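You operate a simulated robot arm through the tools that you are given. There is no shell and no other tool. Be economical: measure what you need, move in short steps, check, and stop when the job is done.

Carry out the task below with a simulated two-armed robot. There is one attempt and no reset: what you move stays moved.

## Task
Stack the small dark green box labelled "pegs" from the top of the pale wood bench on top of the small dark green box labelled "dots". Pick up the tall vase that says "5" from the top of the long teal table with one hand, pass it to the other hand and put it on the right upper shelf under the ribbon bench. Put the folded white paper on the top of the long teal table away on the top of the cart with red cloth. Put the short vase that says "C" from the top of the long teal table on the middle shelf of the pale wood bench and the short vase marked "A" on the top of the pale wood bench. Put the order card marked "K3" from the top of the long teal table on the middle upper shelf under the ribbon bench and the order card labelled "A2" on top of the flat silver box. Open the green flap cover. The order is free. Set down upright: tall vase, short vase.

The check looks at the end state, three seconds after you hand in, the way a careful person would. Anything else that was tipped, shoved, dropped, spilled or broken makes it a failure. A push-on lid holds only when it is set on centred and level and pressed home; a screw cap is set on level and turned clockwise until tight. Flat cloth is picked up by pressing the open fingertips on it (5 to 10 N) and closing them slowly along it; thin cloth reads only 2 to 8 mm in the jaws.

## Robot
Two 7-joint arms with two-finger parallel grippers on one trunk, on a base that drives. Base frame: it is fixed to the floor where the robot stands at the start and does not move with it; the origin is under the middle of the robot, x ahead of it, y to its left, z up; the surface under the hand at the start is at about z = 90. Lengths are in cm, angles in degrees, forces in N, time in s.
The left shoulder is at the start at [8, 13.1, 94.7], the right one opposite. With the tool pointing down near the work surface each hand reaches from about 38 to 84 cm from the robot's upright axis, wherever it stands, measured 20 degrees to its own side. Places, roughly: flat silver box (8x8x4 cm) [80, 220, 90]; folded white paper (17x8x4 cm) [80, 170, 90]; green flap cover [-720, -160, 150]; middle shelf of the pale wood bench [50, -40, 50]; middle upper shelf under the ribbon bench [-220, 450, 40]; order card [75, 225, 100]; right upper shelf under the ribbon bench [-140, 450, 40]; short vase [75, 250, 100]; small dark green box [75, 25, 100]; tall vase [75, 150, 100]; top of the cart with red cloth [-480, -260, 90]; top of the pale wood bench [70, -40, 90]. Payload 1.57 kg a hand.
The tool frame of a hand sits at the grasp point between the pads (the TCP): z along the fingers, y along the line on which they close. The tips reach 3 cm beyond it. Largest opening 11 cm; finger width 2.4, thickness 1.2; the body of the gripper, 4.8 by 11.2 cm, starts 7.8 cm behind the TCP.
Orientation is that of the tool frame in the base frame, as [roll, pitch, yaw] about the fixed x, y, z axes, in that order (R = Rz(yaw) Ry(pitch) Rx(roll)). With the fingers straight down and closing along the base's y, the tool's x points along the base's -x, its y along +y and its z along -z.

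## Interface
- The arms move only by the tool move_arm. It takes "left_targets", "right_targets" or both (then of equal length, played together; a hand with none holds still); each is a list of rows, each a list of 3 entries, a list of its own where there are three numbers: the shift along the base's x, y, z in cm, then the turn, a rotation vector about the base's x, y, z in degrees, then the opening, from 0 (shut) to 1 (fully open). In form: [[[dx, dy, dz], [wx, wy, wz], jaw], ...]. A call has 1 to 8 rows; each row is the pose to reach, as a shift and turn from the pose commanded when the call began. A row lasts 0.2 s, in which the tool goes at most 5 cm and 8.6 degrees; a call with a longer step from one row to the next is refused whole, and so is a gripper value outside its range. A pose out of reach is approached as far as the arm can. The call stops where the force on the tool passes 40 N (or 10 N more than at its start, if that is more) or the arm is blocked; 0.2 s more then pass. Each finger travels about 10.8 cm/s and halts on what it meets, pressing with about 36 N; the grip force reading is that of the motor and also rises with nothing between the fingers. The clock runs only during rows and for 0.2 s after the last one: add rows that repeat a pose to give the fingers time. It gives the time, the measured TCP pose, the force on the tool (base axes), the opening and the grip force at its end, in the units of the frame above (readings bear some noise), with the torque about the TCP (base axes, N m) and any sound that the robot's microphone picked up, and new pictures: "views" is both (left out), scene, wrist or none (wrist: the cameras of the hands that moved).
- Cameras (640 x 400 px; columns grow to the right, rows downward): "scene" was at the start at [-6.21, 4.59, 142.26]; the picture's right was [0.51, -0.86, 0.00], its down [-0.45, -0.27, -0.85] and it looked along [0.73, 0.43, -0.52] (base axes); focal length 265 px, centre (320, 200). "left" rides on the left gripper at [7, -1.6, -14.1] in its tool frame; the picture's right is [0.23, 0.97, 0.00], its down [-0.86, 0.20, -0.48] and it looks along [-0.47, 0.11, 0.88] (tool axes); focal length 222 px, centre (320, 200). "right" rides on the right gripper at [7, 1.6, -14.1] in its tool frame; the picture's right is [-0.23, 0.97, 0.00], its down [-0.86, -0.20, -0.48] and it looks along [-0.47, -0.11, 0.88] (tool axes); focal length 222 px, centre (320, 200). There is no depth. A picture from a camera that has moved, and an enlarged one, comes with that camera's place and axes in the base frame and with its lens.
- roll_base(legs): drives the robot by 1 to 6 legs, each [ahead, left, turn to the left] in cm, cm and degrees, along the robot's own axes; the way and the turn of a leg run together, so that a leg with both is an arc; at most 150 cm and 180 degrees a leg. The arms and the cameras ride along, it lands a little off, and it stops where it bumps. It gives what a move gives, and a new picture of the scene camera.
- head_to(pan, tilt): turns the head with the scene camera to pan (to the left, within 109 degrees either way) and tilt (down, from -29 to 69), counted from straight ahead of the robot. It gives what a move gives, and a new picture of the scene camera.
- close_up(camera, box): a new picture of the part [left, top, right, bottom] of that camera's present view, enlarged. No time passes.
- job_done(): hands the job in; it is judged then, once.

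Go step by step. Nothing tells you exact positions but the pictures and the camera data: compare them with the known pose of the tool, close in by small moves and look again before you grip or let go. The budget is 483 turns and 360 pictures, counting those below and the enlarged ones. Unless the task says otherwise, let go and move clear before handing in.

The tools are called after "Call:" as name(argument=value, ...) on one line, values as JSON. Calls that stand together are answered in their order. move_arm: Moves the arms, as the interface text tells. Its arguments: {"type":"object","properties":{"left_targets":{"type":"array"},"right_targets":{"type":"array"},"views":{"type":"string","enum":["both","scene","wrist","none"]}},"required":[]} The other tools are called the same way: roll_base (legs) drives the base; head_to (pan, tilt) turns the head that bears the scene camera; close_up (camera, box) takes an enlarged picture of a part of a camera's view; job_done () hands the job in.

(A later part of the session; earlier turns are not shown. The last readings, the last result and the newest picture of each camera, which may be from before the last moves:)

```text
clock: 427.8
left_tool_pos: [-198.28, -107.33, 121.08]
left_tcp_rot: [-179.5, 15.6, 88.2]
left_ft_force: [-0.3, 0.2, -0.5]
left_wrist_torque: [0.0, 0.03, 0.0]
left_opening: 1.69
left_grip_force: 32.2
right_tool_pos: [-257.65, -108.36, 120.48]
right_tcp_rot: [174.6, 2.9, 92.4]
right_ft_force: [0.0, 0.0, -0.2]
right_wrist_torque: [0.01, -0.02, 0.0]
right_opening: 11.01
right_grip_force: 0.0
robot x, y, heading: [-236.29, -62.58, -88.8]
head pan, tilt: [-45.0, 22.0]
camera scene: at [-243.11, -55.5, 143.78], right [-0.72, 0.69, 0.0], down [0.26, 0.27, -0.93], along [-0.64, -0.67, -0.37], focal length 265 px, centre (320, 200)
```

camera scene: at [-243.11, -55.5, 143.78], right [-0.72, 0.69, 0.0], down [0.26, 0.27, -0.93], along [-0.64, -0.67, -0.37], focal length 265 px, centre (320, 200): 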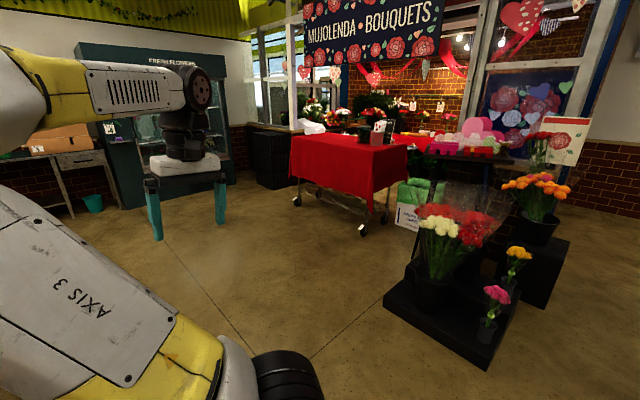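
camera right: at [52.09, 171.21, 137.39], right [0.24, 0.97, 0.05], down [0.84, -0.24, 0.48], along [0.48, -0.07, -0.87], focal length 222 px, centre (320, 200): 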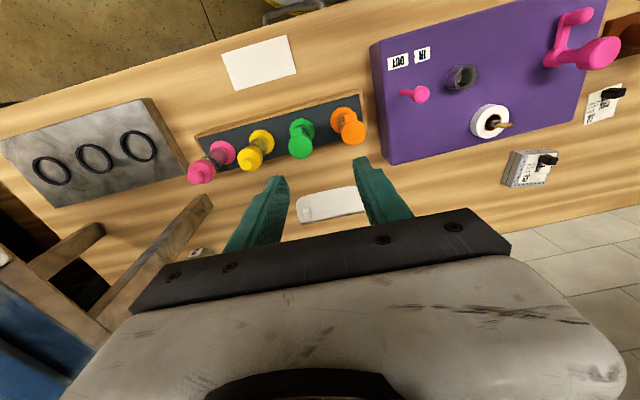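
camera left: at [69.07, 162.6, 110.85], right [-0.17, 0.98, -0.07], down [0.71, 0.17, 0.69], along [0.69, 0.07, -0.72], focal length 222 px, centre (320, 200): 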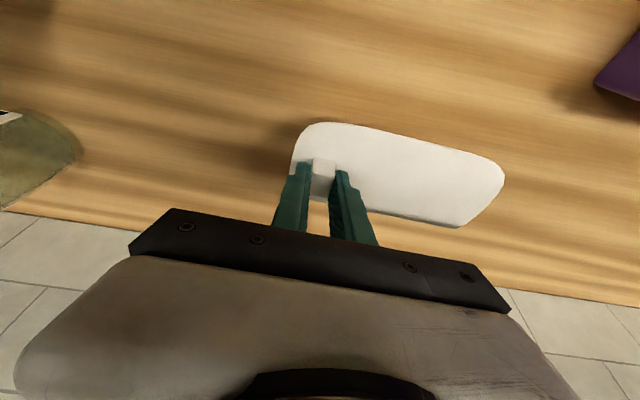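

Call:
roll_base(legs=[[150, 0, -1], [58, 0, 0], [0, 0, -90], [90, 0, 0]])

Call:
head_to(pan=25, tilt=32)

```text
clock: 446.4
left_tool_pos: [-369.84, -309.09, 121.19]
left_tcp_rot: [-179.5, 15.5, -2.9]
left_ft_force: [0.0, 1.1, -0.9]
left_wrist_torque: [0.02, 0.0, -0.01]
left_opening: 1.65
left_grip_force: 32.7
right_tool_pos: [-369.67, -249.71, 120.4]
right_tcp_rot: [174.6, 2.8, 1.3]
right_ft_force: [-0.4, 0.2, 0.0]
right_wrist_torque: [-0.04, -0.03, -0.04]
right_opening: 11.0
right_grip_force: 0.1
robot x, y, heading: [-324.51, -272.17, -180.2]
head pan, tilt: [-45.0, 22.0]
camera scene: at [-317.12, -265.39, 143.78], right [0.71, 0.71, 0.0], down [0.27, -0.26, -0.93], along [-0.66, 0.65, -0.37], focal length 265 px, centre (320, 200)
```

scene: 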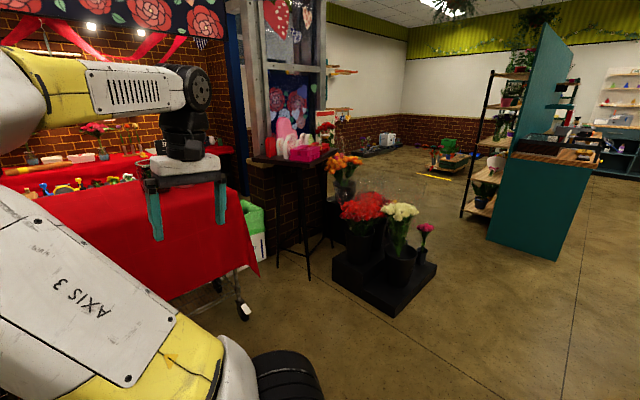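

```text
clock: 447.8
left_tool_pos: [-369.86, -309.23, 121.16]
left_tcp_rot: [-179.4, 15.5, -3.0]
left_ft_force: [0.2, -0.2, -1.2]
left_wrist_torque: [0.04, 0.0, -0.03]
left_opening: 1.69
left_grip_force: 32.5
right_tool_pos: [-369.55, -249.77, 120.47]
right_tcp_rot: [174.7, 2.8, 1.3]
right_ft_force: [-0.6, -0.7, 0.4]
right_wrist_torque: [0.01, 0.0, 0.01]
right_opening: 10.99
right_grip_force: 0.0
robot x, y, heading: [-324.51, -271.74, -179.7]
head pan, tilt: [25.0, 32.0]
camera scene: at [-318.67, -275.73, 142.19], right [-0.42, 0.91, 0.0], down [0.48, 0.22, -0.85], along [-0.77, -0.36, -0.53], focal length 265 px, centre (320, 200)
```

scene: 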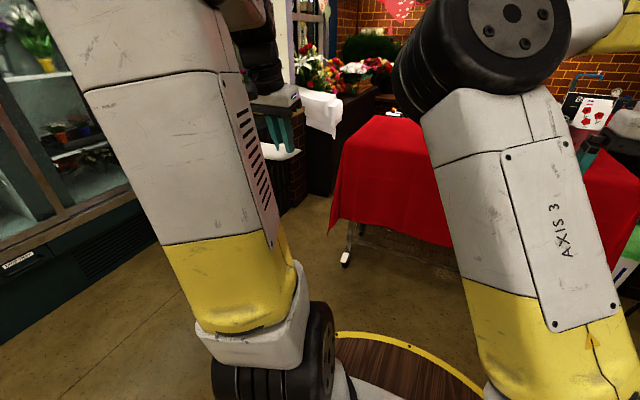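

Call:
roll_base(legs=[[50, 0, 0]])

Call:
close_up(camera="left", box=[0, 0, 640, 400])

```text
clock: 450.7
left_tool_pos: [-419.79, -309.07, 121.16]
left_tcp_rot: [-179.5, 15.5, -3.1]
left_ft_force: [0.1, 0.4, -0.5]
left_wrist_torque: [0.02, 0.02, -0.02]
left_opening: 1.68
left_grip_force: 32.4
right_tool_pos: [-419.58, -249.91, 120.48]
right_tcp_rot: [174.7, 2.9, 1.2]
right_ft_force: [-0.1, 0.6, 0.4]
right_wrist_torque: [-0.01, -0.02, -0.04]
right_opening: 11.0
right_grip_force: 0.1
robot x, y, heading: [-374.41, -272.02, -180.0]
head pan, tilt: [25.0, 32.0]
camera scene: at [-368.63, -275.81, 142.19], right [-0.42, 0.91, 0.0], down [0.48, 0.22, -0.85], along [-0.77, -0.36, -0.53], focal length 265 px, centre (320, 200)
```

scene: 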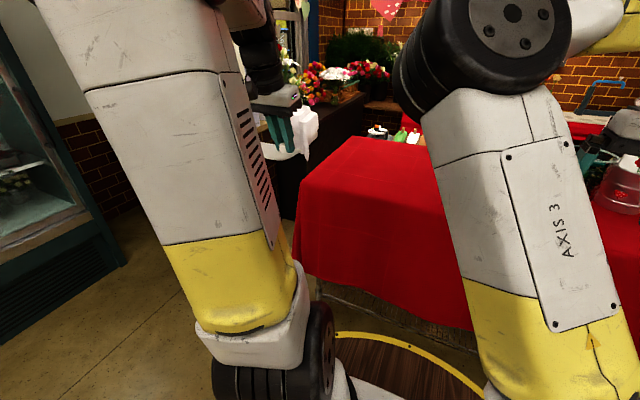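

```text
1.00 times, centred on (320, 200) of left (not enlarged: the box is as wide or as high as the picture)
camera zoom: at [-409.21, -308.11, 132.96], right [0.17, -0.98, -0.07], down [-0.71, -0.17, 0.69], along [-0.69, -0.07, -0.72], focal length 222 px, centre (320, 200)
```

zoom: 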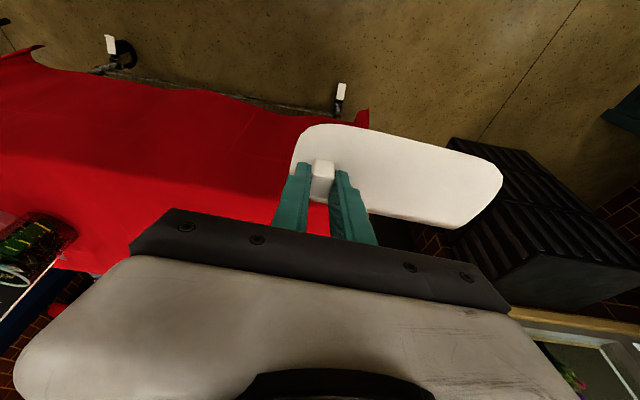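

Call:
roll_base(legs=[[0, -28, 0], [16, 0, 0]])

Call:
move_arm(left_targets=[[[-4, 0, -1], [0, 0, 0], 0.05], [[-8, 0, -2], [0, 0, 0], 0.05], [[-12, 0, -4], [0, 0, 0], 0.05], [[-16, 0, -6], [0, 0, 0], 0.05], [[-20, 0, -8], [0, 0, 0], 0.05], [[-24, 0, -10], [0, 0, 0], 0.05]], views="wrist")

```text
clock: 453.7
left_tool_pos: [-435.77, -281.35, 121.16]
left_tcp_rot: [-179.5, 15.5, -2.9]
left_ft_force: [-0.3, -0.8, -0.5]
left_wrist_torque: [0.02, -0.05, 0.0]
left_opening: 1.68
left_grip_force: 32.4
right_tool_pos: [-435.54, -221.86, 120.49]
right_tcp_rot: [174.6, 2.7, 1.4]
right_ft_force: [-0.3, -0.9, 0.9]
right_wrist_torque: [0.01, 0.03, 0.02]
right_opening: 11.03
right_grip_force: 0.0
robot x, y, heading: [-390.31, -244.05, -179.7]
head pan, tilt: [25.0, 32.0]
camera scene: at [-384.6, -247.83, 142.19], right [-0.43, 0.91, 0.0], down [0.48, 0.23, -0.85], along [-0.77, -0.36, -0.53], focal length 265 px, centre (320, 200)
```

scene: 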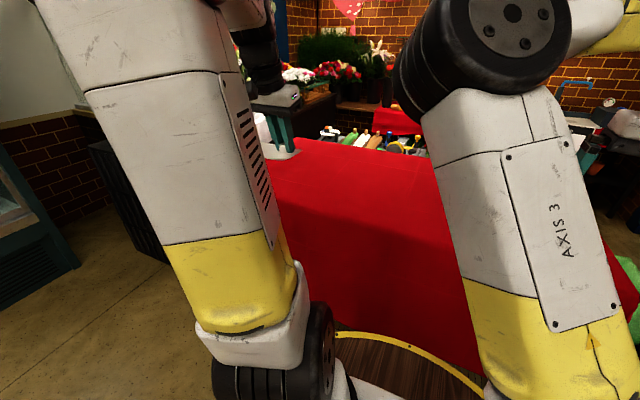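

```text
clock: 455.1
left_tool_pos: [-459.67, -281.27, 111.15]
left_tcp_rot: [-179.4, 15.7, -2.9]
left_ft_force: [0.5, 0.0, 0.4]
left_wrist_torque: [0.01, 0.02, -0.01]
left_opening: 1.7
left_grip_force: 31.9
right_tool_pos: [-435.61, -222.0, 120.6]
right_tcp_rot: [174.7, 2.8, 1.4]
right_ft_force: [0.6, 0.7, 0.1]
right_wrist_torque: [0.0, 0.05, 0.0]
right_opening: 10.98
right_grip_force: 0.1
robot x, y, heading: [-390.57, -243.95, -179.8]
head pan, tilt: [25.0, 32.0]
camera left: at [-449.0, -280.24, 123.0], right [0.17, -0.98, -0.07], down [-0.71, -0.17, 0.69], along [-0.69, -0.07, -0.72], focal length 222 px, centre (320, 200)
```

left: 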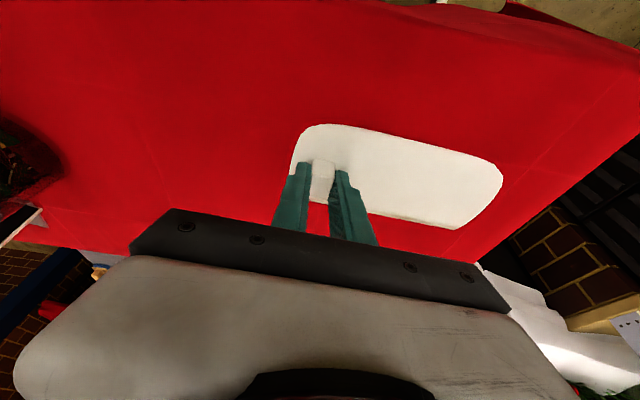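

Call:
move_arm(left_targets=[[[-1, 1, -4], [0, 0, 0], 0.05], [[-2, 2, -8], [0, 0, 0], 0.05], [[-3, 3, -12], [0, 0, 0], 0.05], [[-3, 3, -14], [0, 0, 0], 0.05]], views="wrist")

```text
clock: 456.1
left_tool_pos: [-462.84, -278.3, 97.09]
left_tcp_rot: [-179.5, 15.5, -2.9]
left_ft_force: [-0.6, -0.5, -0.1]
left_wrist_torque: [-0.02, 0.02, -0.04]
left_opening: 1.7
left_grip_force: 31.9
right_tool_pos: [-435.55, -221.9, 120.54]
right_tcp_rot: [174.6, 2.9, 1.4]
right_ft_force: [0.3, 0.2, 0.0]
right_wrist_torque: [0.01, 0.03, 0.01]
right_opening: 10.99
right_grip_force: 0.0
robot x, y, heading: [-390.48, -243.98, -180.0]
head pan, tilt: [25.0, 32.0]
camera left: at [-452.2, -277.2, 108.93], right [0.17, -0.98, -0.07], down [-0.71, -0.17, 0.69], along [-0.69, -0.07, -0.72], focal length 222 px, centre (320, 200)
```

left: 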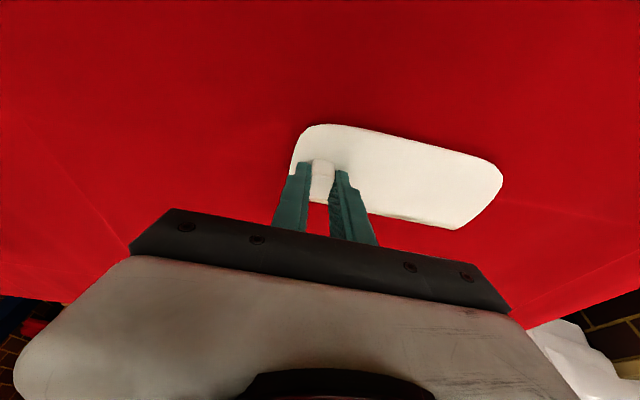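

Call:
move_arm(left_targets=[[[0, 0, -0.8], [0, 0, 0], 0.05], [[0, 0, -1.6], [0, 0, 0], 0.05], [[0, 0, -2.4], [0, 0, 0], 0.05], [[0, 0, -3], [0, 0, 0], 0.05]], views="none")

```text
clock: 456.6
left_tool_pos: [-463.17, -278.35, 96.71]
left_tcp_rot: [-179.7, 16.3, -2.9]
left_ft_force: [-0.9, 0.5, 8.6]
left_wrist_torque: [-0.31, -0.24, 0.1]
left_opening: 1.71
left_grip_force: 32.0
right_tool_pos: [-435.49, -222.01, 120.44]
right_tcp_rot: [174.8, 2.8, 1.3]
right_ft_force: [0.3, 0.0, 0.2]
right_wrist_torque: [-0.01, 0.0, -0.03]
right_opening: 11.02
right_grip_force: 0.1
robot x, y, heading: [-390.43, -244.13, -179.9]
head pan, tilt: [25.0, 32.0]
stopped in row 2 (left hand): the force on the tool passed its limit at 50 N (the readings are from after the stop); the commanded pose is now the measured one
```

Call:
move_arm(left_targets=[[[0, 0, 0.2], [0, 0, 0], 0.2], [[0, 0, 0.2], [0, 0, 0], 0.4], [[0, 0, 0.2], [0, 0, 0], 0.4], [[0, 0, 3], [0, 0, 0], 0.4], [[0, 0, 7], [0, 0, 0], 0.4], [[1, 0, 11], [0, 0, 0], 0.6], [[3, 0, 15], [0, 0, 0], 0.8], [[5, 0, 19], [0, 0, 0], 1]], views="wrist")

```text
clock: 458.4
left_tool_pos: [-458.05, -278.3, 115.74]
left_tcp_rot: [-179.6, 16.1, -2.9]
left_ft_force: [-1.2, 0.1, -0.9]
left_wrist_torque: [0.02, -0.01, 0.0]
left_opening: 11.0
left_grip_force: 0.1
right_tool_pos: [-435.63, -221.88, 120.38]
right_tcp_rot: [174.7, 2.6, 1.4]
right_ft_force: [-0.4, 0.3, -0.1]
right_wrist_torque: [0.0, -0.04, 0.01]
right_opening: 10.99
right_grip_force: 0.0
robot x, y, heading: [-390.54, -243.9, -179.7]
head pan, tilt: [25.0, 32.0]
camera left: at [-447.29, -277.15, 127.45], right [0.17, -0.98, -0.07], down [-0.7, -0.17, 0.69], along [-0.7, -0.07, -0.72], focal length 222 px, centre (320, 200)
```

left: 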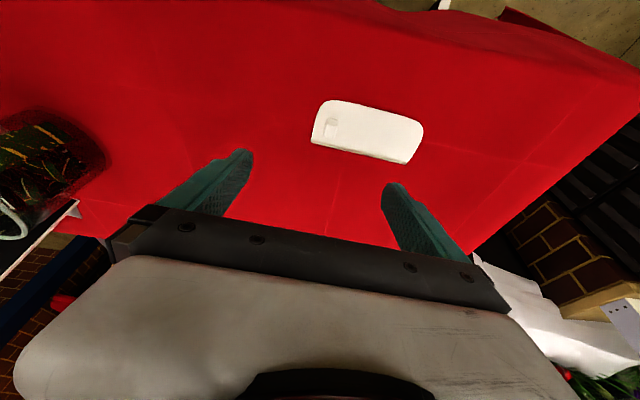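

Paper delivered. I retract and look for the green flap cover at about (-720, -160).

Call:
move_arm(left_targets=[[[4, 0, 2], [0, 4, 0], 1], [[8, -1, 4], [0, 8, 0], 1], [[12, -2, 5], [0, 12, 0], 1], [[16, -3, 5], [0, 16, 0], 1]], views="none")

Call:
roll_base(legs=[[-60, 0, 0]])

Call:
head_to(pan=-32, tilt=8)

```text
clock: 459.4
left_tool_pos: [-442.06, -281.36, 120.61]
left_tcp_rot: [179.4, 32.1, -3.3]
left_ft_force: [-0.4, -0.1, 0.0]
left_wrist_torque: [0.0, -0.04, -0.01]
left_opening: 10.97
left_grip_force: 0.0
right_tool_pos: [-435.56, -221.86, 120.52]
right_tcp_rot: [174.7, 2.7, 1.3]
right_ft_force: [-0.3, 0.0, -0.7]
right_wrist_torque: [0.01, -0.06, -0.01]
right_opening: 10.99
right_grip_force: 0.1
robot x, y, heading: [-390.57, -244.25, -179.8]
head pan, tilt: [25.0, 32.0]
```

```text
clock: 462.8
left_tool_pos: [-381.8, -281.22, 120.77]
left_tcp_rot: [179.5, 32.0, -3.3]
left_ft_force: [-0.5, 0.0, 0.0]
left_wrist_torque: [-0.02, 0.03, -0.02]
left_opening: 11.01
left_grip_force: 0.1
right_tool_pos: [-375.31, -221.74, 120.43]
right_tcp_rot: [174.8, 2.8, 1.3]
right_ft_force: [-0.5, 0.4, 0.6]
right_wrist_torque: [0.01, 0.03, 0.02]
right_opening: 11.0
right_grip_force: 0.0
robot x, y, heading: [-330.41, -243.88, -179.8]
head pan, tilt: [25.0, 32.0]
camera scene: at [-324.32, -247.66, 142.19], right [-0.42, 0.91, 0.0], down [0.48, 0.23, -0.85], along [-0.77, -0.36, -0.53], focal length 265 px, centre (320, 200)
```

scene: 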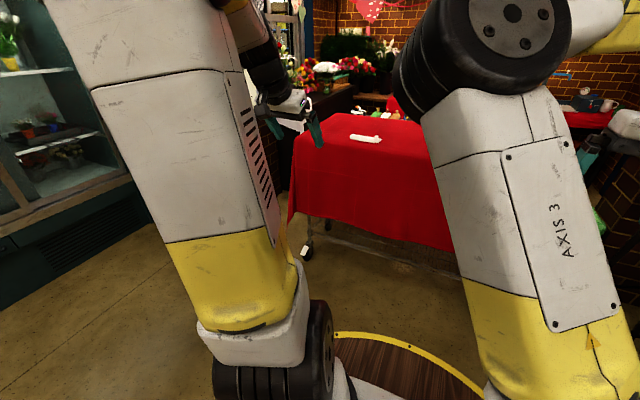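

```text
clock: 464.1
left_tool_pos: [-381.8, -281.12, 120.6]
left_tcp_rot: [179.4, 32.0, -3.4]
left_ft_force: [0.8, -0.7, -0.6]
left_wrist_torque: [0.02, 0.01, 0.0]
left_opening: 11.0
left_grip_force: 0.1
right_tool_pos: [-375.38, -221.77, 120.45]
right_tcp_rot: [174.7, 2.8, 1.3]
right_ft_force: [0.6, 0.5, 0.0]
right_wrist_torque: [-0.01, -0.04, 0.04]
right_opening: 11.0
right_grip_force: 0.1
robot x, y, heading: [-330.48, -243.99, -179.8]
head pan, tilt: [-32.0, 8.0]
camera scene: at [-324.08, -238.98, 146.06], right [0.53, 0.85, 0.0], down [0.12, -0.07, -0.99], along [-0.84, 0.52, -0.14], focal length 265 px, centre (320, 200)
```

scene: 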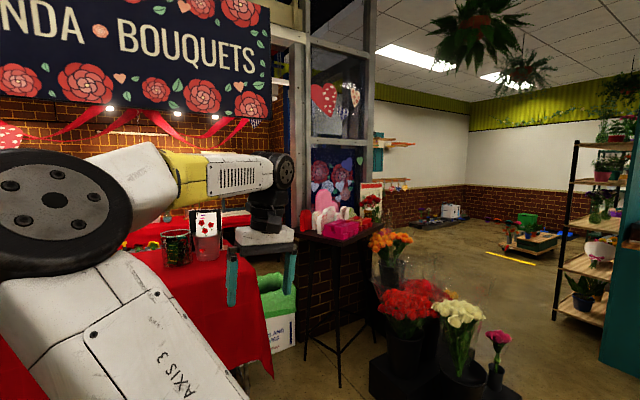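

Call:
roll_base(legs=[[0, 0, 60]])

Call:
head_to(pan=-72, tilt=5)

```text
clock: 467.1
left_tool_pos: [-323.72, -307.21, 120.68]
left_tcp_rot: [179.5, 32.0, 56.7]
left_ft_force: [0.5, 0.2, -0.1]
left_wrist_torque: [0.0, 0.0, -0.03]
left_opening: 11.01
left_grip_force: 0.1
right_tool_pos: [-371.89, -271.82, 120.47]
right_tcp_rot: [174.7, 2.8, 61.3]
right_ft_force: [-0.5, -0.6, -0.8]
right_wrist_torque: [-0.02, -0.02, 0.02]
right_opening: 10.99
right_grip_force: 0.0
robot x, y, heading: [-330.13, -243.72, -120.0]
head pan, tilt: [-32.0, 8.0]
camera scene: at [-331.38, -236.13, 146.06], right [-0.47, 0.88, 0.0], down [0.12, 0.07, -0.99], along [-0.87, -0.47, -0.14], focal length 265 px, centre (320, 200)
```

scene: 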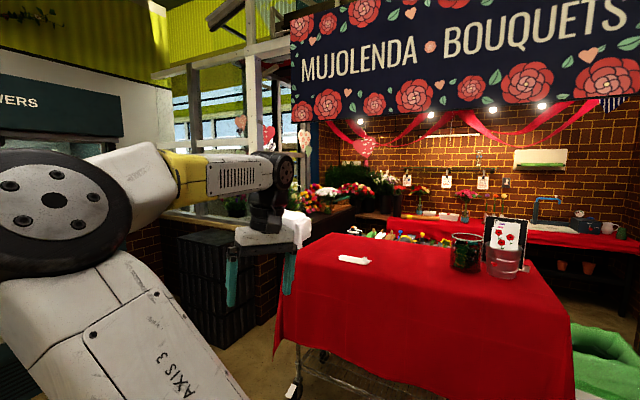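

```text
clock: 468.2
left_tool_pos: [-323.79, -307.16, 120.68]
left_tcp_rot: [179.5, 32.0, 56.7]
left_ft_force: [-0.6, -0.4, -0.3]
left_wrist_torque: [-0.01, 0.0, -0.01]
left_opening: 11.0
left_grip_force: 0.1
right_tool_pos: [-372.15, -271.96, 120.47]
right_tcp_rot: [174.7, 2.8, 61.3]
right_ft_force: [-1.5, 0.2, -0.1]
right_wrist_torque: [-0.01, -0.01, 0.0]
right_opening: 10.99
right_grip_force: 0.1
robot x, y, heading: [-330.15, -243.77, -120.0]
head pan, tilt: [-72.0, 5.0]
camera scene: at [-332.2, -229.88, 146.54], right [0.21, 0.98, 0.0], down [0.09, -0.02, -1.0], along [-0.97, 0.2, -0.09], focal length 265 px, centre (320, 200)
```

scene: 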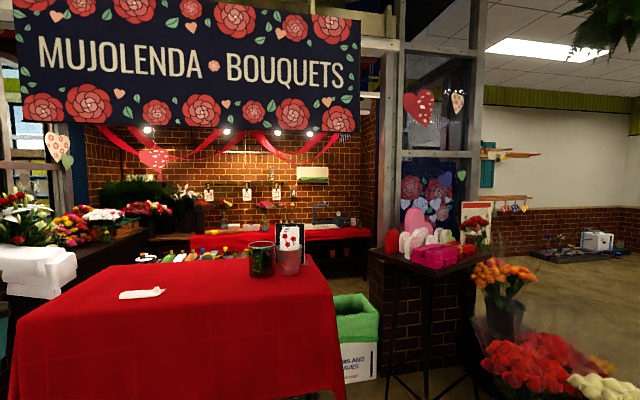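

Call:
close_up(camera="scene", box=[180, 130, 400, 300])

```text
2.35 times, centred on (290, 215) of scene
camera zoom: at [-332.2, -229.88, 146.54], right [0.21, 0.98, 0.0], down [0.09, -0.02, -1.0], along [-0.97, 0.2, -0.09], focal length 624 px, centre (391, 165)
```

zoom: 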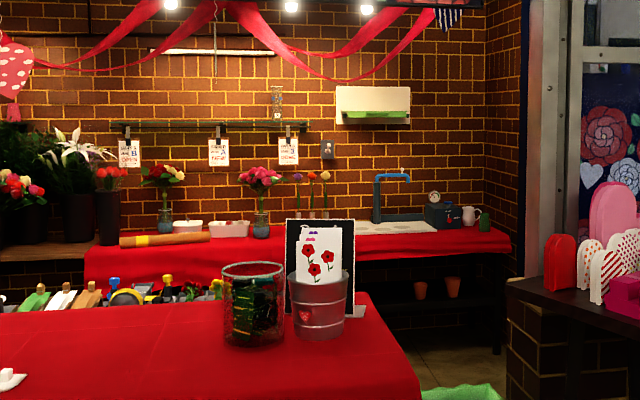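

The flap is on the back wall of the booth behind the cart. I reposition to see how to get past the cart on its left side.

Call:
roll_base(legs=[[95, 55, 0]])

Call:
head_to(pan=-68, tilt=28)

```text
clock: 473.8
left_tool_pos: [-324.63, -416.77, 120.73]
left_tcp_rot: [179.6, 31.9, 56.2]
left_ft_force: [-0.5, -0.6, -0.1]
left_wrist_torque: [-0.02, 0.02, -0.03]
left_opening: 11.0
left_grip_force: 0.0
right_tool_pos: [-372.62, -380.91, 120.65]
right_tcp_rot: [174.7, 2.8, 60.9]
right_ft_force: [-0.3, 0.0, -0.1]
right_wrist_torque: [0.0, -0.04, 0.03]
right_opening: 11.01
right_grip_force: 0.0
robot x, y, heading: [-330.58, -353.21, -120.2]
head pan, tilt: [-72.0, 5.0]
camera scene: at [-332.49, -339.35, 146.54], right [0.21, 0.98, 0.0], down [0.09, -0.02, -1.0], along [-0.97, 0.21, -0.09], focal length 265 px, centre (320, 200)
```

scene: 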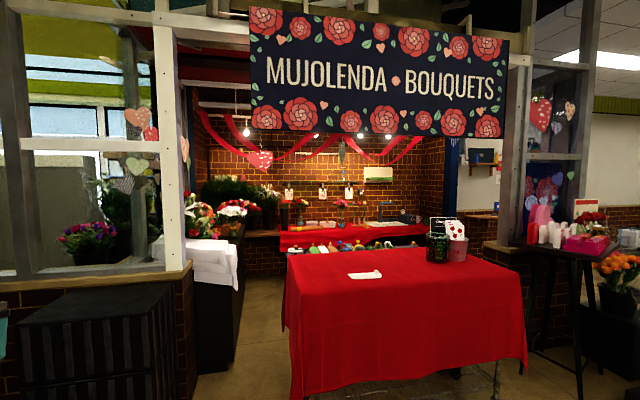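

```text
clock: 474.7
left_tool_pos: [-324.72, -416.74, 120.77]
left_tcp_rot: [179.5, 32.0, 56.2]
left_ft_force: [-0.1, -0.3, -1.0]
left_wrist_torque: [0.03, -0.02, -0.01]
left_opening: 11.0
left_grip_force: 0.1
right_tool_pos: [-372.66, -380.94, 120.51]
right_tcp_rot: [174.7, 2.9, 60.9]
right_ft_force: [-0.9, -0.8, -0.4]
right_wrist_torque: [-0.01, -0.04, 0.01]
right_opening: 10.99
right_grip_force: 0.1
robot x, y, heading: [-330.35, -353.68, -120.4]
head pan, tilt: [-68.0, 28.0]
camera scene: at [-332.54, -339.99, 142.83], right [0.14, 0.99, 0.0], down [0.46, -0.07, -0.88], along [-0.87, 0.13, -0.47], focal length 265 px, centre (320, 200)
```

scene: 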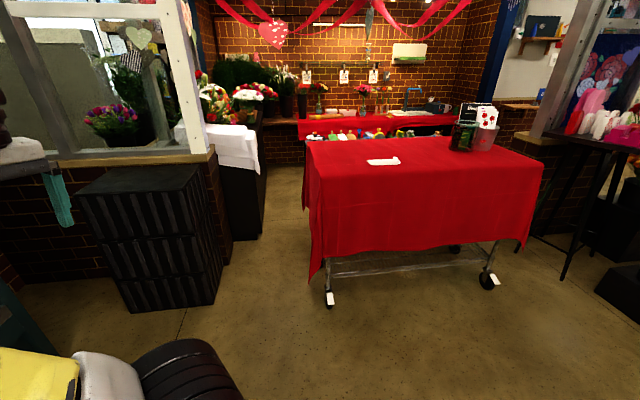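

Call:
close_up(camera="scene", box=[360, 0, 600, 150])

```text
2.67 times, centred on (480, 75) of scene
camera zoom: at [-332.54, -339.99, 142.83], right [0.14, 0.99, 0.0], down [0.46, -0.07, -0.88], along [-0.87, 0.13, -0.47], focal length 708 px, centre (-107, 533)
```

zoom: 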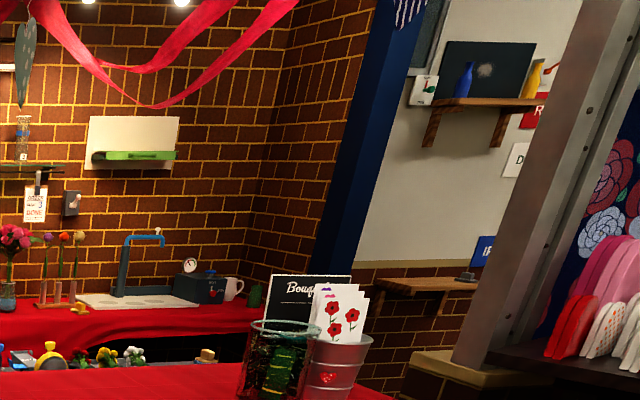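

There is a side doorway on the right side of the booth, reachable from the room to the right. I drive back and around to look at the passage between flower stand and counter.

Call:
roll_base(legs=[[0, 0, -59.6], [-40, 0, 0], [0, -150, 0], [0, -150, 0], [0, -45, 0]])

Call:
head_to(pan=-28, tilt=30)

```text
clock: 496.1
left_tool_pos: [-346.97, -47.01, 120.64]
left_tcp_rot: [179.5, 32.0, -2.9]
left_ft_force: [-0.3, 0.4, 0.3]
left_wrist_torque: [0.01, 0.03, 0.0]
left_opening: 10.99
left_grip_force: 0.1
right_tool_pos: [-340.82, 12.52, 120.53]
right_tcp_rot: [174.7, 2.8, 1.6]
right_ft_force: [-0.5, 0.3, 0.0]
right_wrist_torque: [-0.01, 0.04, 0.01]
right_opening: 11.01
right_grip_force: 0.1
robot x, y, heading: [-296.09, -9.81, -179.5]
head pan, tilt: [-68.0, 28.0]
camera scene: at [-285.05, -0.92, 142.82], right [0.92, 0.38, 0.0], down [0.18, -0.43, -0.88], along [-0.34, 0.82, -0.47], focal length 265 px, centre (320, 200)
```

scene: 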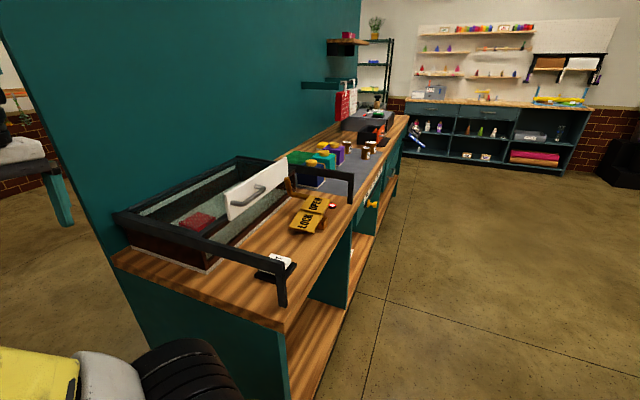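

```text
clock: 497.1
left_tool_pos: [-346.86, -47.03, 120.71]
left_tcp_rot: [179.4, 32.0, -3.0]
left_ft_force: [0.5, -0.5, -0.2]
left_wrist_torque: [0.04, 0.0, -0.02]
left_opening: 11.01
left_grip_force: 0.1
right_tool_pos: [-340.84, 12.49, 120.49]
right_tcp_rot: [174.7, 2.8, 1.6]
right_ft_force: [1.0, -0.4, 0.3]
right_wrist_torque: [0.01, 0.04, 0.0]
right_opening: 11.01
right_grip_force: 0.0
robot x, y, heading: [-295.55, -9.7, -179.5]
head pan, tilt: [-28.0, 30.0]
camera scene: at [-289.58, -5.15, 142.5], right [0.46, 0.89, 0.0], down [0.44, -0.23, -0.87], along [-0.77, 0.4, -0.5], focal length 265 px, centre (320, 200)
```

scene: 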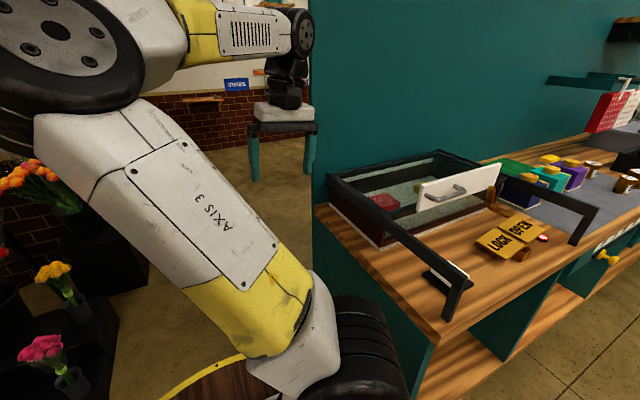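

Call:
roll_base(legs=[[140, 0, -0.5], [60, 0, 0]])

Call:
head_to(pan=60, tilt=25)

```text
clock: 507.1
left_tool_pos: [-547.97, -47.81, 120.68]
left_tcp_rot: [179.4, 32.1, -3.2]
left_ft_force: [0.1, -0.1, -0.3]
left_wrist_torque: [0.01, 0.01, -0.02]
left_opening: 11.01
left_grip_force: 0.1
right_tool_pos: [-541.64, 11.66, 120.57]
right_tcp_rot: [174.7, 2.7, 1.5]
right_ft_force: [0.3, 0.4, 0.0]
right_wrist_torque: [0.02, 0.0, -0.01]
right_opening: 11.02
right_grip_force: 0.0
robot x, y, heading: [-496.43, -10.57, -180.0]
head pan, tilt: [-28.0, 30.0]
camera scene: at [-490.4, -6.22, 142.5], right [0.47, 0.89, 0.0], down [0.44, -0.23, -0.87], along [-0.77, 0.4, -0.5], focal length 265 px, centre (320, 200)
```

scene: 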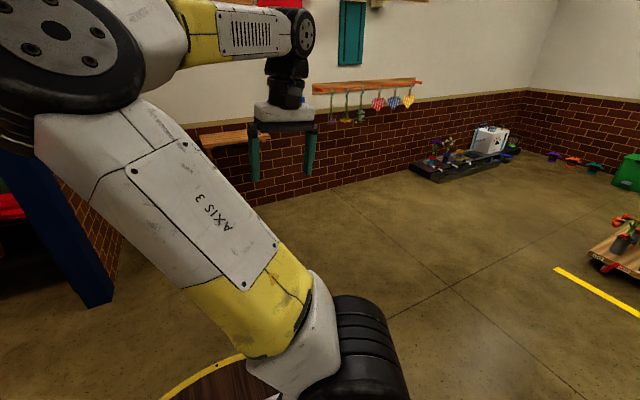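

```text
clock: 508.8
left_tool_pos: [-547.95, -47.82, 120.79]
left_tcp_rot: [179.4, 32.2, -3.2]
left_ft_force: [0.8, -0.5, 0.3]
left_wrist_torque: [-0.01, 0.03, 0.0]
left_opening: 11.0
left_grip_force: 0.0
right_tool_pos: [-541.53, 11.56, 120.48]
right_tcp_rot: [174.6, 2.7, 1.4]
right_ft_force: [0.0, 0.1, -0.6]
right_wrist_torque: [0.0, -0.05, 0.01]
right_opening: 11.01
right_grip_force: 0.0
robot x, y, heading: [-496.35, -10.71, -179.8]
head pan, tilt: [60.0, 25.0]
camera scene: at [-486.97, -18.43, 143.3], right [-0.87, 0.5, 0.0], down [0.21, 0.37, -0.91], along [-0.45, -0.79, -0.42], focal length 265 px, centre (320, 200)
```

scene: 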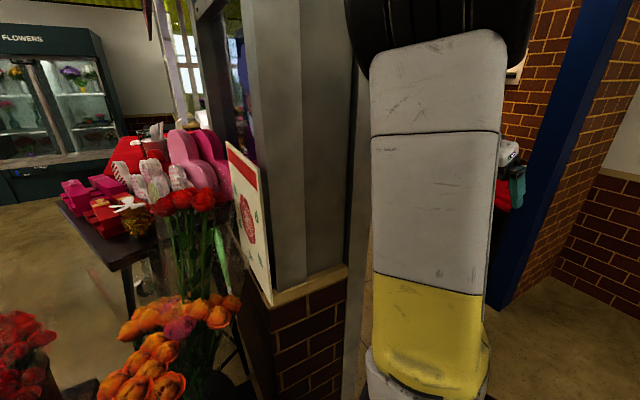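

Call:
roll_base(legs=[[94, 0, 0], [0, 0, 90]])

Call:
head_to(pan=-50, tilt=22)

```text
clock: 517.5
left_tool_pos: [-553.48, -62.56, 120.69]
left_tcp_rot: [179.5, 32.0, 87.0]
left_ft_force: [0.0, 0.3, 0.6]
left_wrist_torque: [0.01, -0.01, 0.01]
left_opening: 10.95
left_grip_force: 0.1
right_tool_pos: [-612.92, -56.55, 120.56]
right_tcp_rot: [174.7, 2.8, 91.8]
right_ft_force: [0.0, -0.4, 0.0]
right_wrist_torque: [-0.03, -0.03, -0.01]
right_opening: 10.99
right_grip_force: 0.1
robot x, y, heading: [-591.14, -11.15, -89.6]
head pan, tilt: [60.0, 25.0]
camera scene: at [-583.14, -1.77, 143.3], right [-0.49, -0.87, 0.0], down [-0.37, 0.21, -0.91], along [0.79, -0.45, -0.42], focal length 265 px, centre (320, 200)
```

scene: 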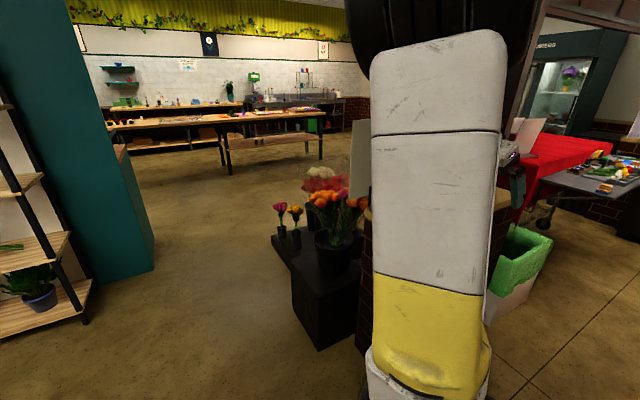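

```text
clock: 519.4
left_tool_pos: [-553.5, -62.49, 120.71]
left_tcp_rot: [179.5, 32.0, 87.1]
left_ft_force: [0.3, 0.3, 0.0]
left_wrist_torque: [0.01, 0.0, 0.02]
left_opening: 11.0
left_grip_force: 0.0
right_tool_pos: [-613.01, -56.49, 120.63]
right_tcp_rot: [174.6, 2.8, 91.6]
right_ft_force: [0.2, 0.2, -0.7]
right_wrist_torque: [0.0, -0.02, 0.02]
right_opening: 11.02
right_grip_force: 0.0
robot x, y, heading: [-590.92, -11.31, -89.4]
head pan, tilt: [-50.0, 22.0]
camera scene: at [-598.21, -3.27, 143.78], right [-0.65, 0.76, 0.0], down [0.28, 0.24, -0.93], along [-0.7, -0.6, -0.37], focal length 265 px, centre (320, 200)
```

scene: 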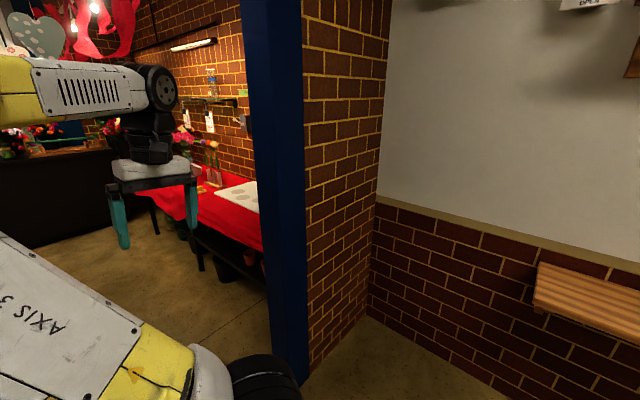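

Call:
roll_base(legs=[[80, 0, -0.4], [60, 0, 0]])

Call:
head_to(pan=-75, tilt=10)

```text
clock: 526.7
left_tool_pos: [-552.31, -202.61, 120.69]
left_tcp_rot: [179.5, 32.1, 87.1]
left_ft_force: [-0.2, 0.3, 0.5]
left_wrist_torque: [0.01, 0.01, 0.03]
left_opening: 11.01
left_grip_force: 0.0
right_tool_pos: [-611.91, -196.46, 120.45]
right_tcp_rot: [174.6, 2.8, 91.7]
right_ft_force: [-0.5, -0.8, -0.2]
right_wrist_torque: [-0.04, -0.01, 0.01]
right_opening: 11.0
right_grip_force: 0.1
robot x, y, heading: [-589.86, -151.46, -89.6]
head pan, tilt: [-50.0, 22.0]
camera scene: at [-597.06, -143.25, 143.78], right [-0.65, 0.76, 0.0], down [0.28, 0.24, -0.93], along [-0.7, -0.6, -0.37], focal length 265 px, centre (320, 200)
```

scene: 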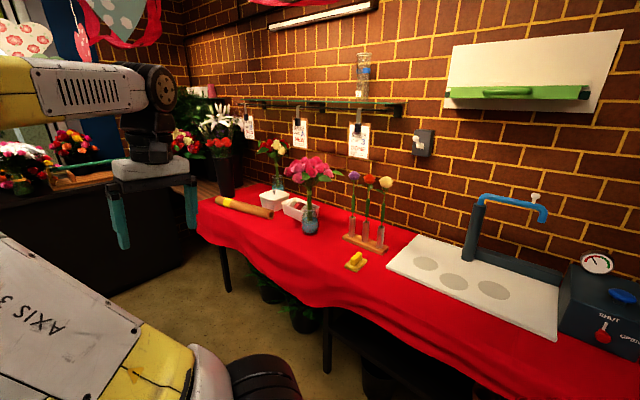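

```text
clock: 527.6
left_tool_pos: [-552.3, -202.66, 120.74]
left_tcp_rot: [179.4, 32.0, 87.1]
left_ft_force: [0.4, 0.1, 0.4]
left_wrist_torque: [0.02, 0.01, 0.0]
left_opening: 11.05
left_grip_force: 0.0
right_tool_pos: [-611.81, -196.44, 120.54]
right_tcp_rot: [174.8, 2.8, 91.8]
right_ft_force: [0.8, -0.7, 1.1]
right_wrist_torque: [0.01, 0.02, 0.04]
right_opening: 10.99
right_grip_force: 0.0
robot x, y, heading: [-589.8, -151.14, -89.5]
head pan, tilt: [-75.0, 10.0]
camera scene: at [-598.96, -139.72, 145.73], right [-0.27, 0.96, 0.0], down [0.17, 0.05, -0.98], along [-0.95, -0.26, -0.17], focal length 265 px, centre (320, 200)
```

scene: 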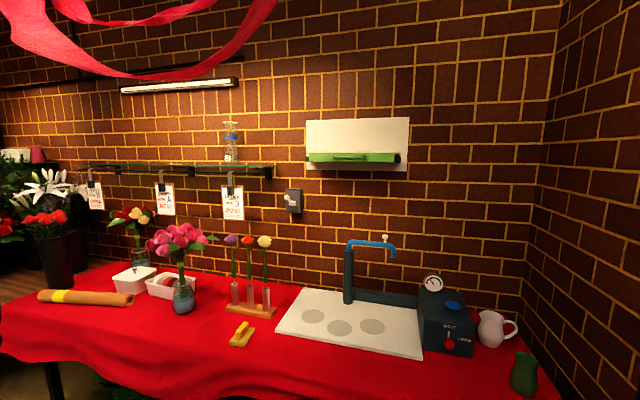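

Call:
close_up(camera="scene", box=[290, 105, 430, 190])

```text
4.57 times, centred on (360, 148) of scene
camera zoom: at [-598.96, -139.72, 145.73], right [-0.27, 0.96, 0.0], down [0.17, 0.05, -0.98], along [-0.95, -0.26, -0.17], focal length 1213 px, centre (137, 440)
```

zoom: 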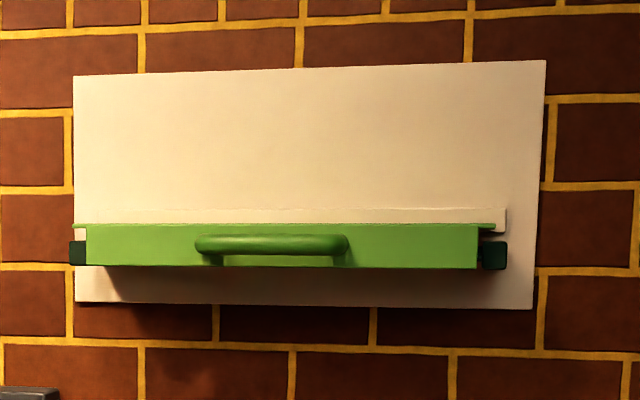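

I can see the green flap with its handle at about z 143. I turn to face it and bring the left wrist camera close for details.

Call:
roll_base(legs=[[0, 0, -90.4]])

Call:
close_up(camera="left", box=[0, 0, 640, 400])

```text
clock: 531.8
left_tool_pos: [-641.65, -188.21, 120.54]
left_tcp_rot: [179.5, 32.1, -3.5]
left_ft_force: [-1.0, 0.0, 0.4]
left_wrist_torque: [0.0, -0.02, 0.0]
left_opening: 11.02
left_grip_force: 0.0
right_tool_pos: [-634.87, -128.82, 120.51]
right_tcp_rot: [174.7, 2.7, 1.2]
right_ft_force: [-0.3, 0.1, -0.2]
right_wrist_torque: [-0.07, 0.03, -0.01]
right_opening: 11.01
right_grip_force: 0.1
robot x, y, heading: [-589.86, -150.85, 179.8]
head pan, tilt: [-75.0, 10.0]
camera scene: at [-578.29, -142.25, 145.74], right [0.97, 0.26, 0.0], down [0.04, -0.17, -0.98], along [-0.25, 0.95, -0.17], focal length 265 px, centre (320, 200)
```

scene: 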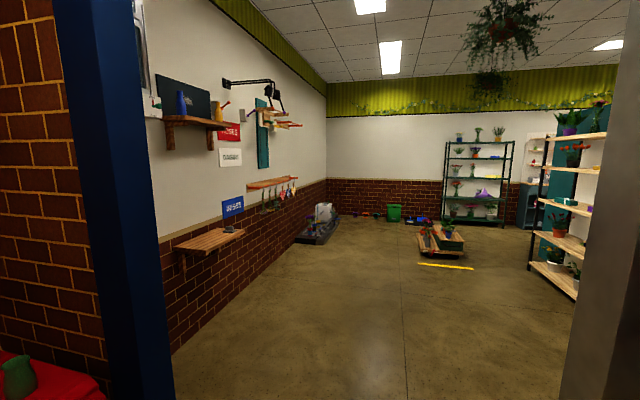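

```text
1.00 times, centred on (320, 200) of left (not enlarged: the box is as wide or as high as the picture)
camera zoom: at [-628.08, -187.22, 129.05], right [0.14, -0.98, -0.11], down [-0.48, -0.17, 0.86], along [-0.87, -0.06, -0.5], focal length 222 px, centre (320, 200)
```

zoom: 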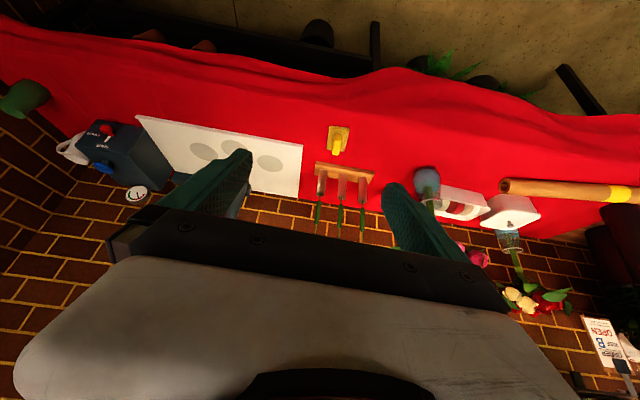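

Call:
move_arm(left_targets=[[[0, 2, 4], [0, 7, 0], 1], [[0, 4, 8], [0, 14, 0], 1], [[0, 6, 12], [0, 21, 0], 1], [[0, 8, 16], [0, 28, 0], 1], [[0, 10, 20], [0, 33, 0], 1], [[0, 12, 24], [0, 33, 0], 1], [[0, 14, 28], [0, 33, 0], 1], [[0, 14, 32], [0, 33, 0], 1]], views="none")

Call:
close_up(camera="left", box=[200, 60, 440, 210])

```text
clock: 533.6
left_tool_pos: [-641.63, -174.3, 152.66]
left_tcp_rot: [175.0, 64.9, -7.0]
left_ft_force: [-1.0, -0.4, -0.4]
left_wrist_torque: [0.02, -0.02, 0.0]
left_opening: 11.02
left_grip_force: 0.1
right_tool_pos: [-634.91, -128.89, 120.42]
right_tcp_rot: [174.7, 2.7, 1.0]
right_ft_force: [0.0, 0.0, -0.4]
right_wrist_torque: [0.01, -0.01, -0.01]
right_opening: 11.0
right_grip_force: 0.0
robot x, y, heading: [-589.91, -150.87, 179.9]
head pan, tilt: [-75.0, 10.0]
```

```text
2.67 times, centred on (320, 135) of left
camera zoom: at [-625.72, -173.21, 152.34], right [0.05, -0.98, -0.17], down [0.07, -0.17, 0.98], along [-1.0, -0.06, 0.06], focal length 592 px, centre (320, 373)
```

zoom: 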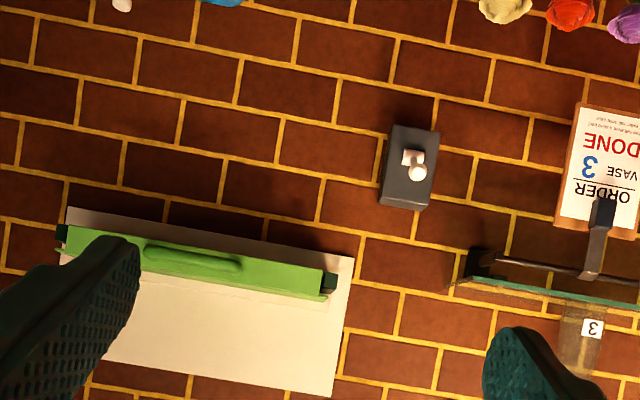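

Call:
roll_base(legs=[[24, 0, 0]])

Call:
move_arm(left_targets=[[[0, 1, 3], [0, -7, 0], 1], [[0, 2, 6], [0, -14, 0], 1], [[1, 3, 10], [0, -20, 0], 1], [[2, 4, 14], [0, -20, 0], 1]], views="wrist")

```text
clock: 535.4
left_tool_pos: [-665.77, -174.22, 152.67]
left_tcp_rot: [174.9, 64.9, -7.1]
left_ft_force: [0.3, 0.3, 0.3]
left_wrist_torque: [-0.03, -0.01, -0.02]
left_opening: 10.99
left_grip_force: 0.1
right_tool_pos: [-659.09, -128.83, 120.6]
right_tcp_rot: [174.7, 2.8, 1.0]
right_ft_force: [0.3, 0.4, 1.0]
right_wrist_torque: [-0.01, 0.02, -0.03]
right_opening: 10.99
right_grip_force: 0.1
robot x, y, heading: [-614.06, -151.26, 179.9]
head pan, tilt: [-75.0, 10.0]
camera scene: at [-602.46, -142.2, 145.73], right [0.97, 0.26, 0.0], down [0.04, -0.17, -0.98], along [-0.25, 0.95, -0.17], focal length 265 px, centre (320, 200)
```

scene: 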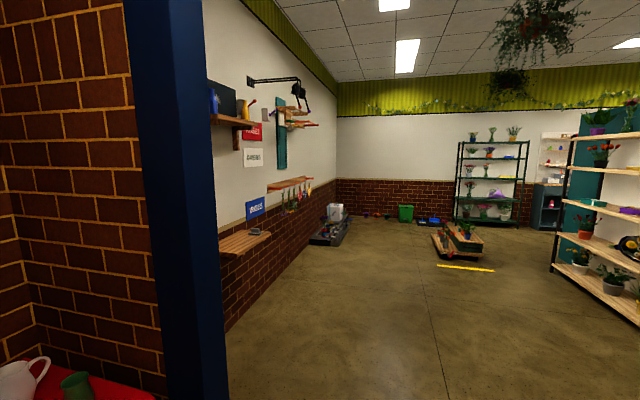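

```text
clock: 536.4
left_tool_pos: [-663.87, -169.51, 162.1]
left_tcp_rot: [178.3, 44.9, -4.2]
left_ft_force: [0.0, 0.2, -0.2]
left_wrist_torque: [-0.02, -0.02, 0.0]
left_opening: 11.02
left_grip_force: 0.0
left hand out of reach, approached as far as the arm can: row 3, 4
right_tool_pos: [-659.07, -128.75, 120.49]
right_tcp_rot: [174.7, 2.6, 1.2]
right_ft_force: [-0.6, 1.1, -0.4]
right_wrist_torque: [0.02, 0.01, 0.01]
right_opening: 11.0
right_grip_force: 0.1
robot x, y, heading: [-613.99, -150.89, 179.8]
head pan, tilt: [-75.0, 10.0]
camera left: at [-648.76, -168.51, 167.24], right [0.11, -0.98, -0.14], down [-0.28, -0.17, 0.95], along [-0.95, -0.06, -0.29], focal length 222 px, centre (320, 200)
```

left: 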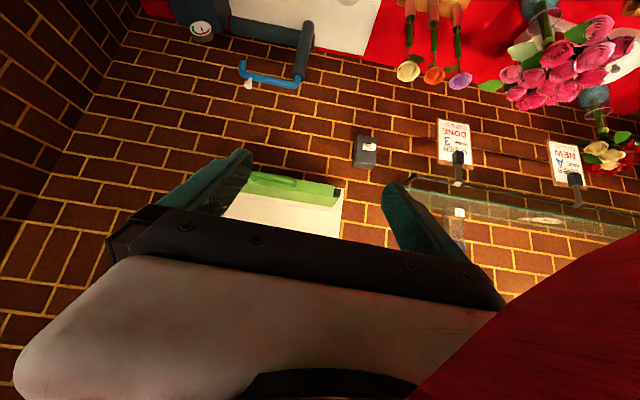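

Call:
close_up(camera="left", box=[200, 150, 360, 250])

```text
4.00 times, centred on (280, 200) of left
camera zoom: at [-648.76, -168.51, 167.24], right [0.11, -0.98, -0.14], down [-0.28, -0.17, 0.95], along [-0.95, -0.06, -0.29], focal length 888 px, centre (480, 200)
```

zoom: 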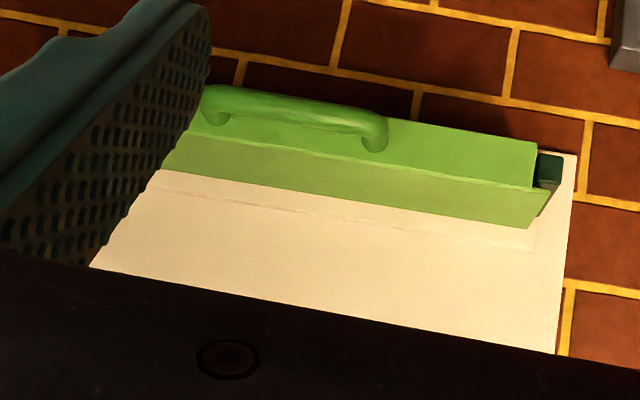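

Call:
move_arm(left_targets=[[[0, 1, -3], [0, 7, 0], 1], [[0, 2, -6], [0, 14, 0], 1], [[0, 4, -9], [0, 21, 0], 1], [[0, 6, -12], [0, 28, 0], 0.8], [[0, 8, -14], [0, 35, 0], 0.6], [[0, 10, -16], [0, 42, 0], 0.5], [[0, 11, -17], [0, 49, 0], 0.4]], views="none")

Call:
move_arm(left_targets=[[[0, 0, 0], [8, 0, 0], 0.4], [[0, 0, 0], [16, 0, 0], 0.4], [[0, 0, 0], [24, 0, 0], 0.4], [[0, 0, 0], [32, 0, 0], 0.4], [[0, 0, 0], [40, 0, 0], 0.4], [[0, 0, 0], [48, 0, 0], 0.4], [[0, 0, 0], [56, 0, 0], 0.4], [[0, 0, 0], [64, 0, 0], 0.4]], views="none")

```text
clock: 538.2
left_tool_pos: [-663.31, -161.42, 151.43]
left_tcp_rot: [3.4, 79.9, -175.7]
left_ft_force: [0.1, 0.1, 0.1]
left_wrist_torque: [-0.01, -0.02, 0.0]
left_opening: 4.43
left_grip_force: 0.1
right_tool_pos: [-659.1, -128.5, 120.34]
right_tcp_rot: [174.9, 2.5, 0.6]
right_ft_force: [0.0, -0.9, -0.3]
right_wrist_torque: [-0.02, -0.01, -0.02]
right_opening: 10.99
right_grip_force: 0.1
robot x, y, heading: [-614.03, -151.22, 180.2]
head pan, tilt: [-75.0, 10.0]
stopped in row 7 (left hand): the arm was blocked; the commanded pose is now the measured one
```

```text
clock: 539.9
left_tool_pos: [-664.34, -160.14, 150.32]
left_tcp_rot: [-87.7, 29.0, 93.6]
left_ft_force: [-0.1, 0.8, -0.5]
left_wrist_torque: [0.0, 0.02, -0.05]
left_opening: 4.4
left_grip_force: 0.1
right_tool_pos: [-658.87, -127.9, 120.45]
right_tcp_rot: [173.8, 3.0, -0.1]
right_ft_force: [0.1, -0.7, 0.0]
right_wrist_torque: [0.0, -0.04, -0.01]
right_opening: 11.0
right_grip_force: 0.2
robot x, y, heading: [-614.23, -151.04, 179.9]
head pan, tilt: [-75.0, 10.0]
stopped in row 8 (left hand): the arm was blocked; the commanded pose is now the measured one
```

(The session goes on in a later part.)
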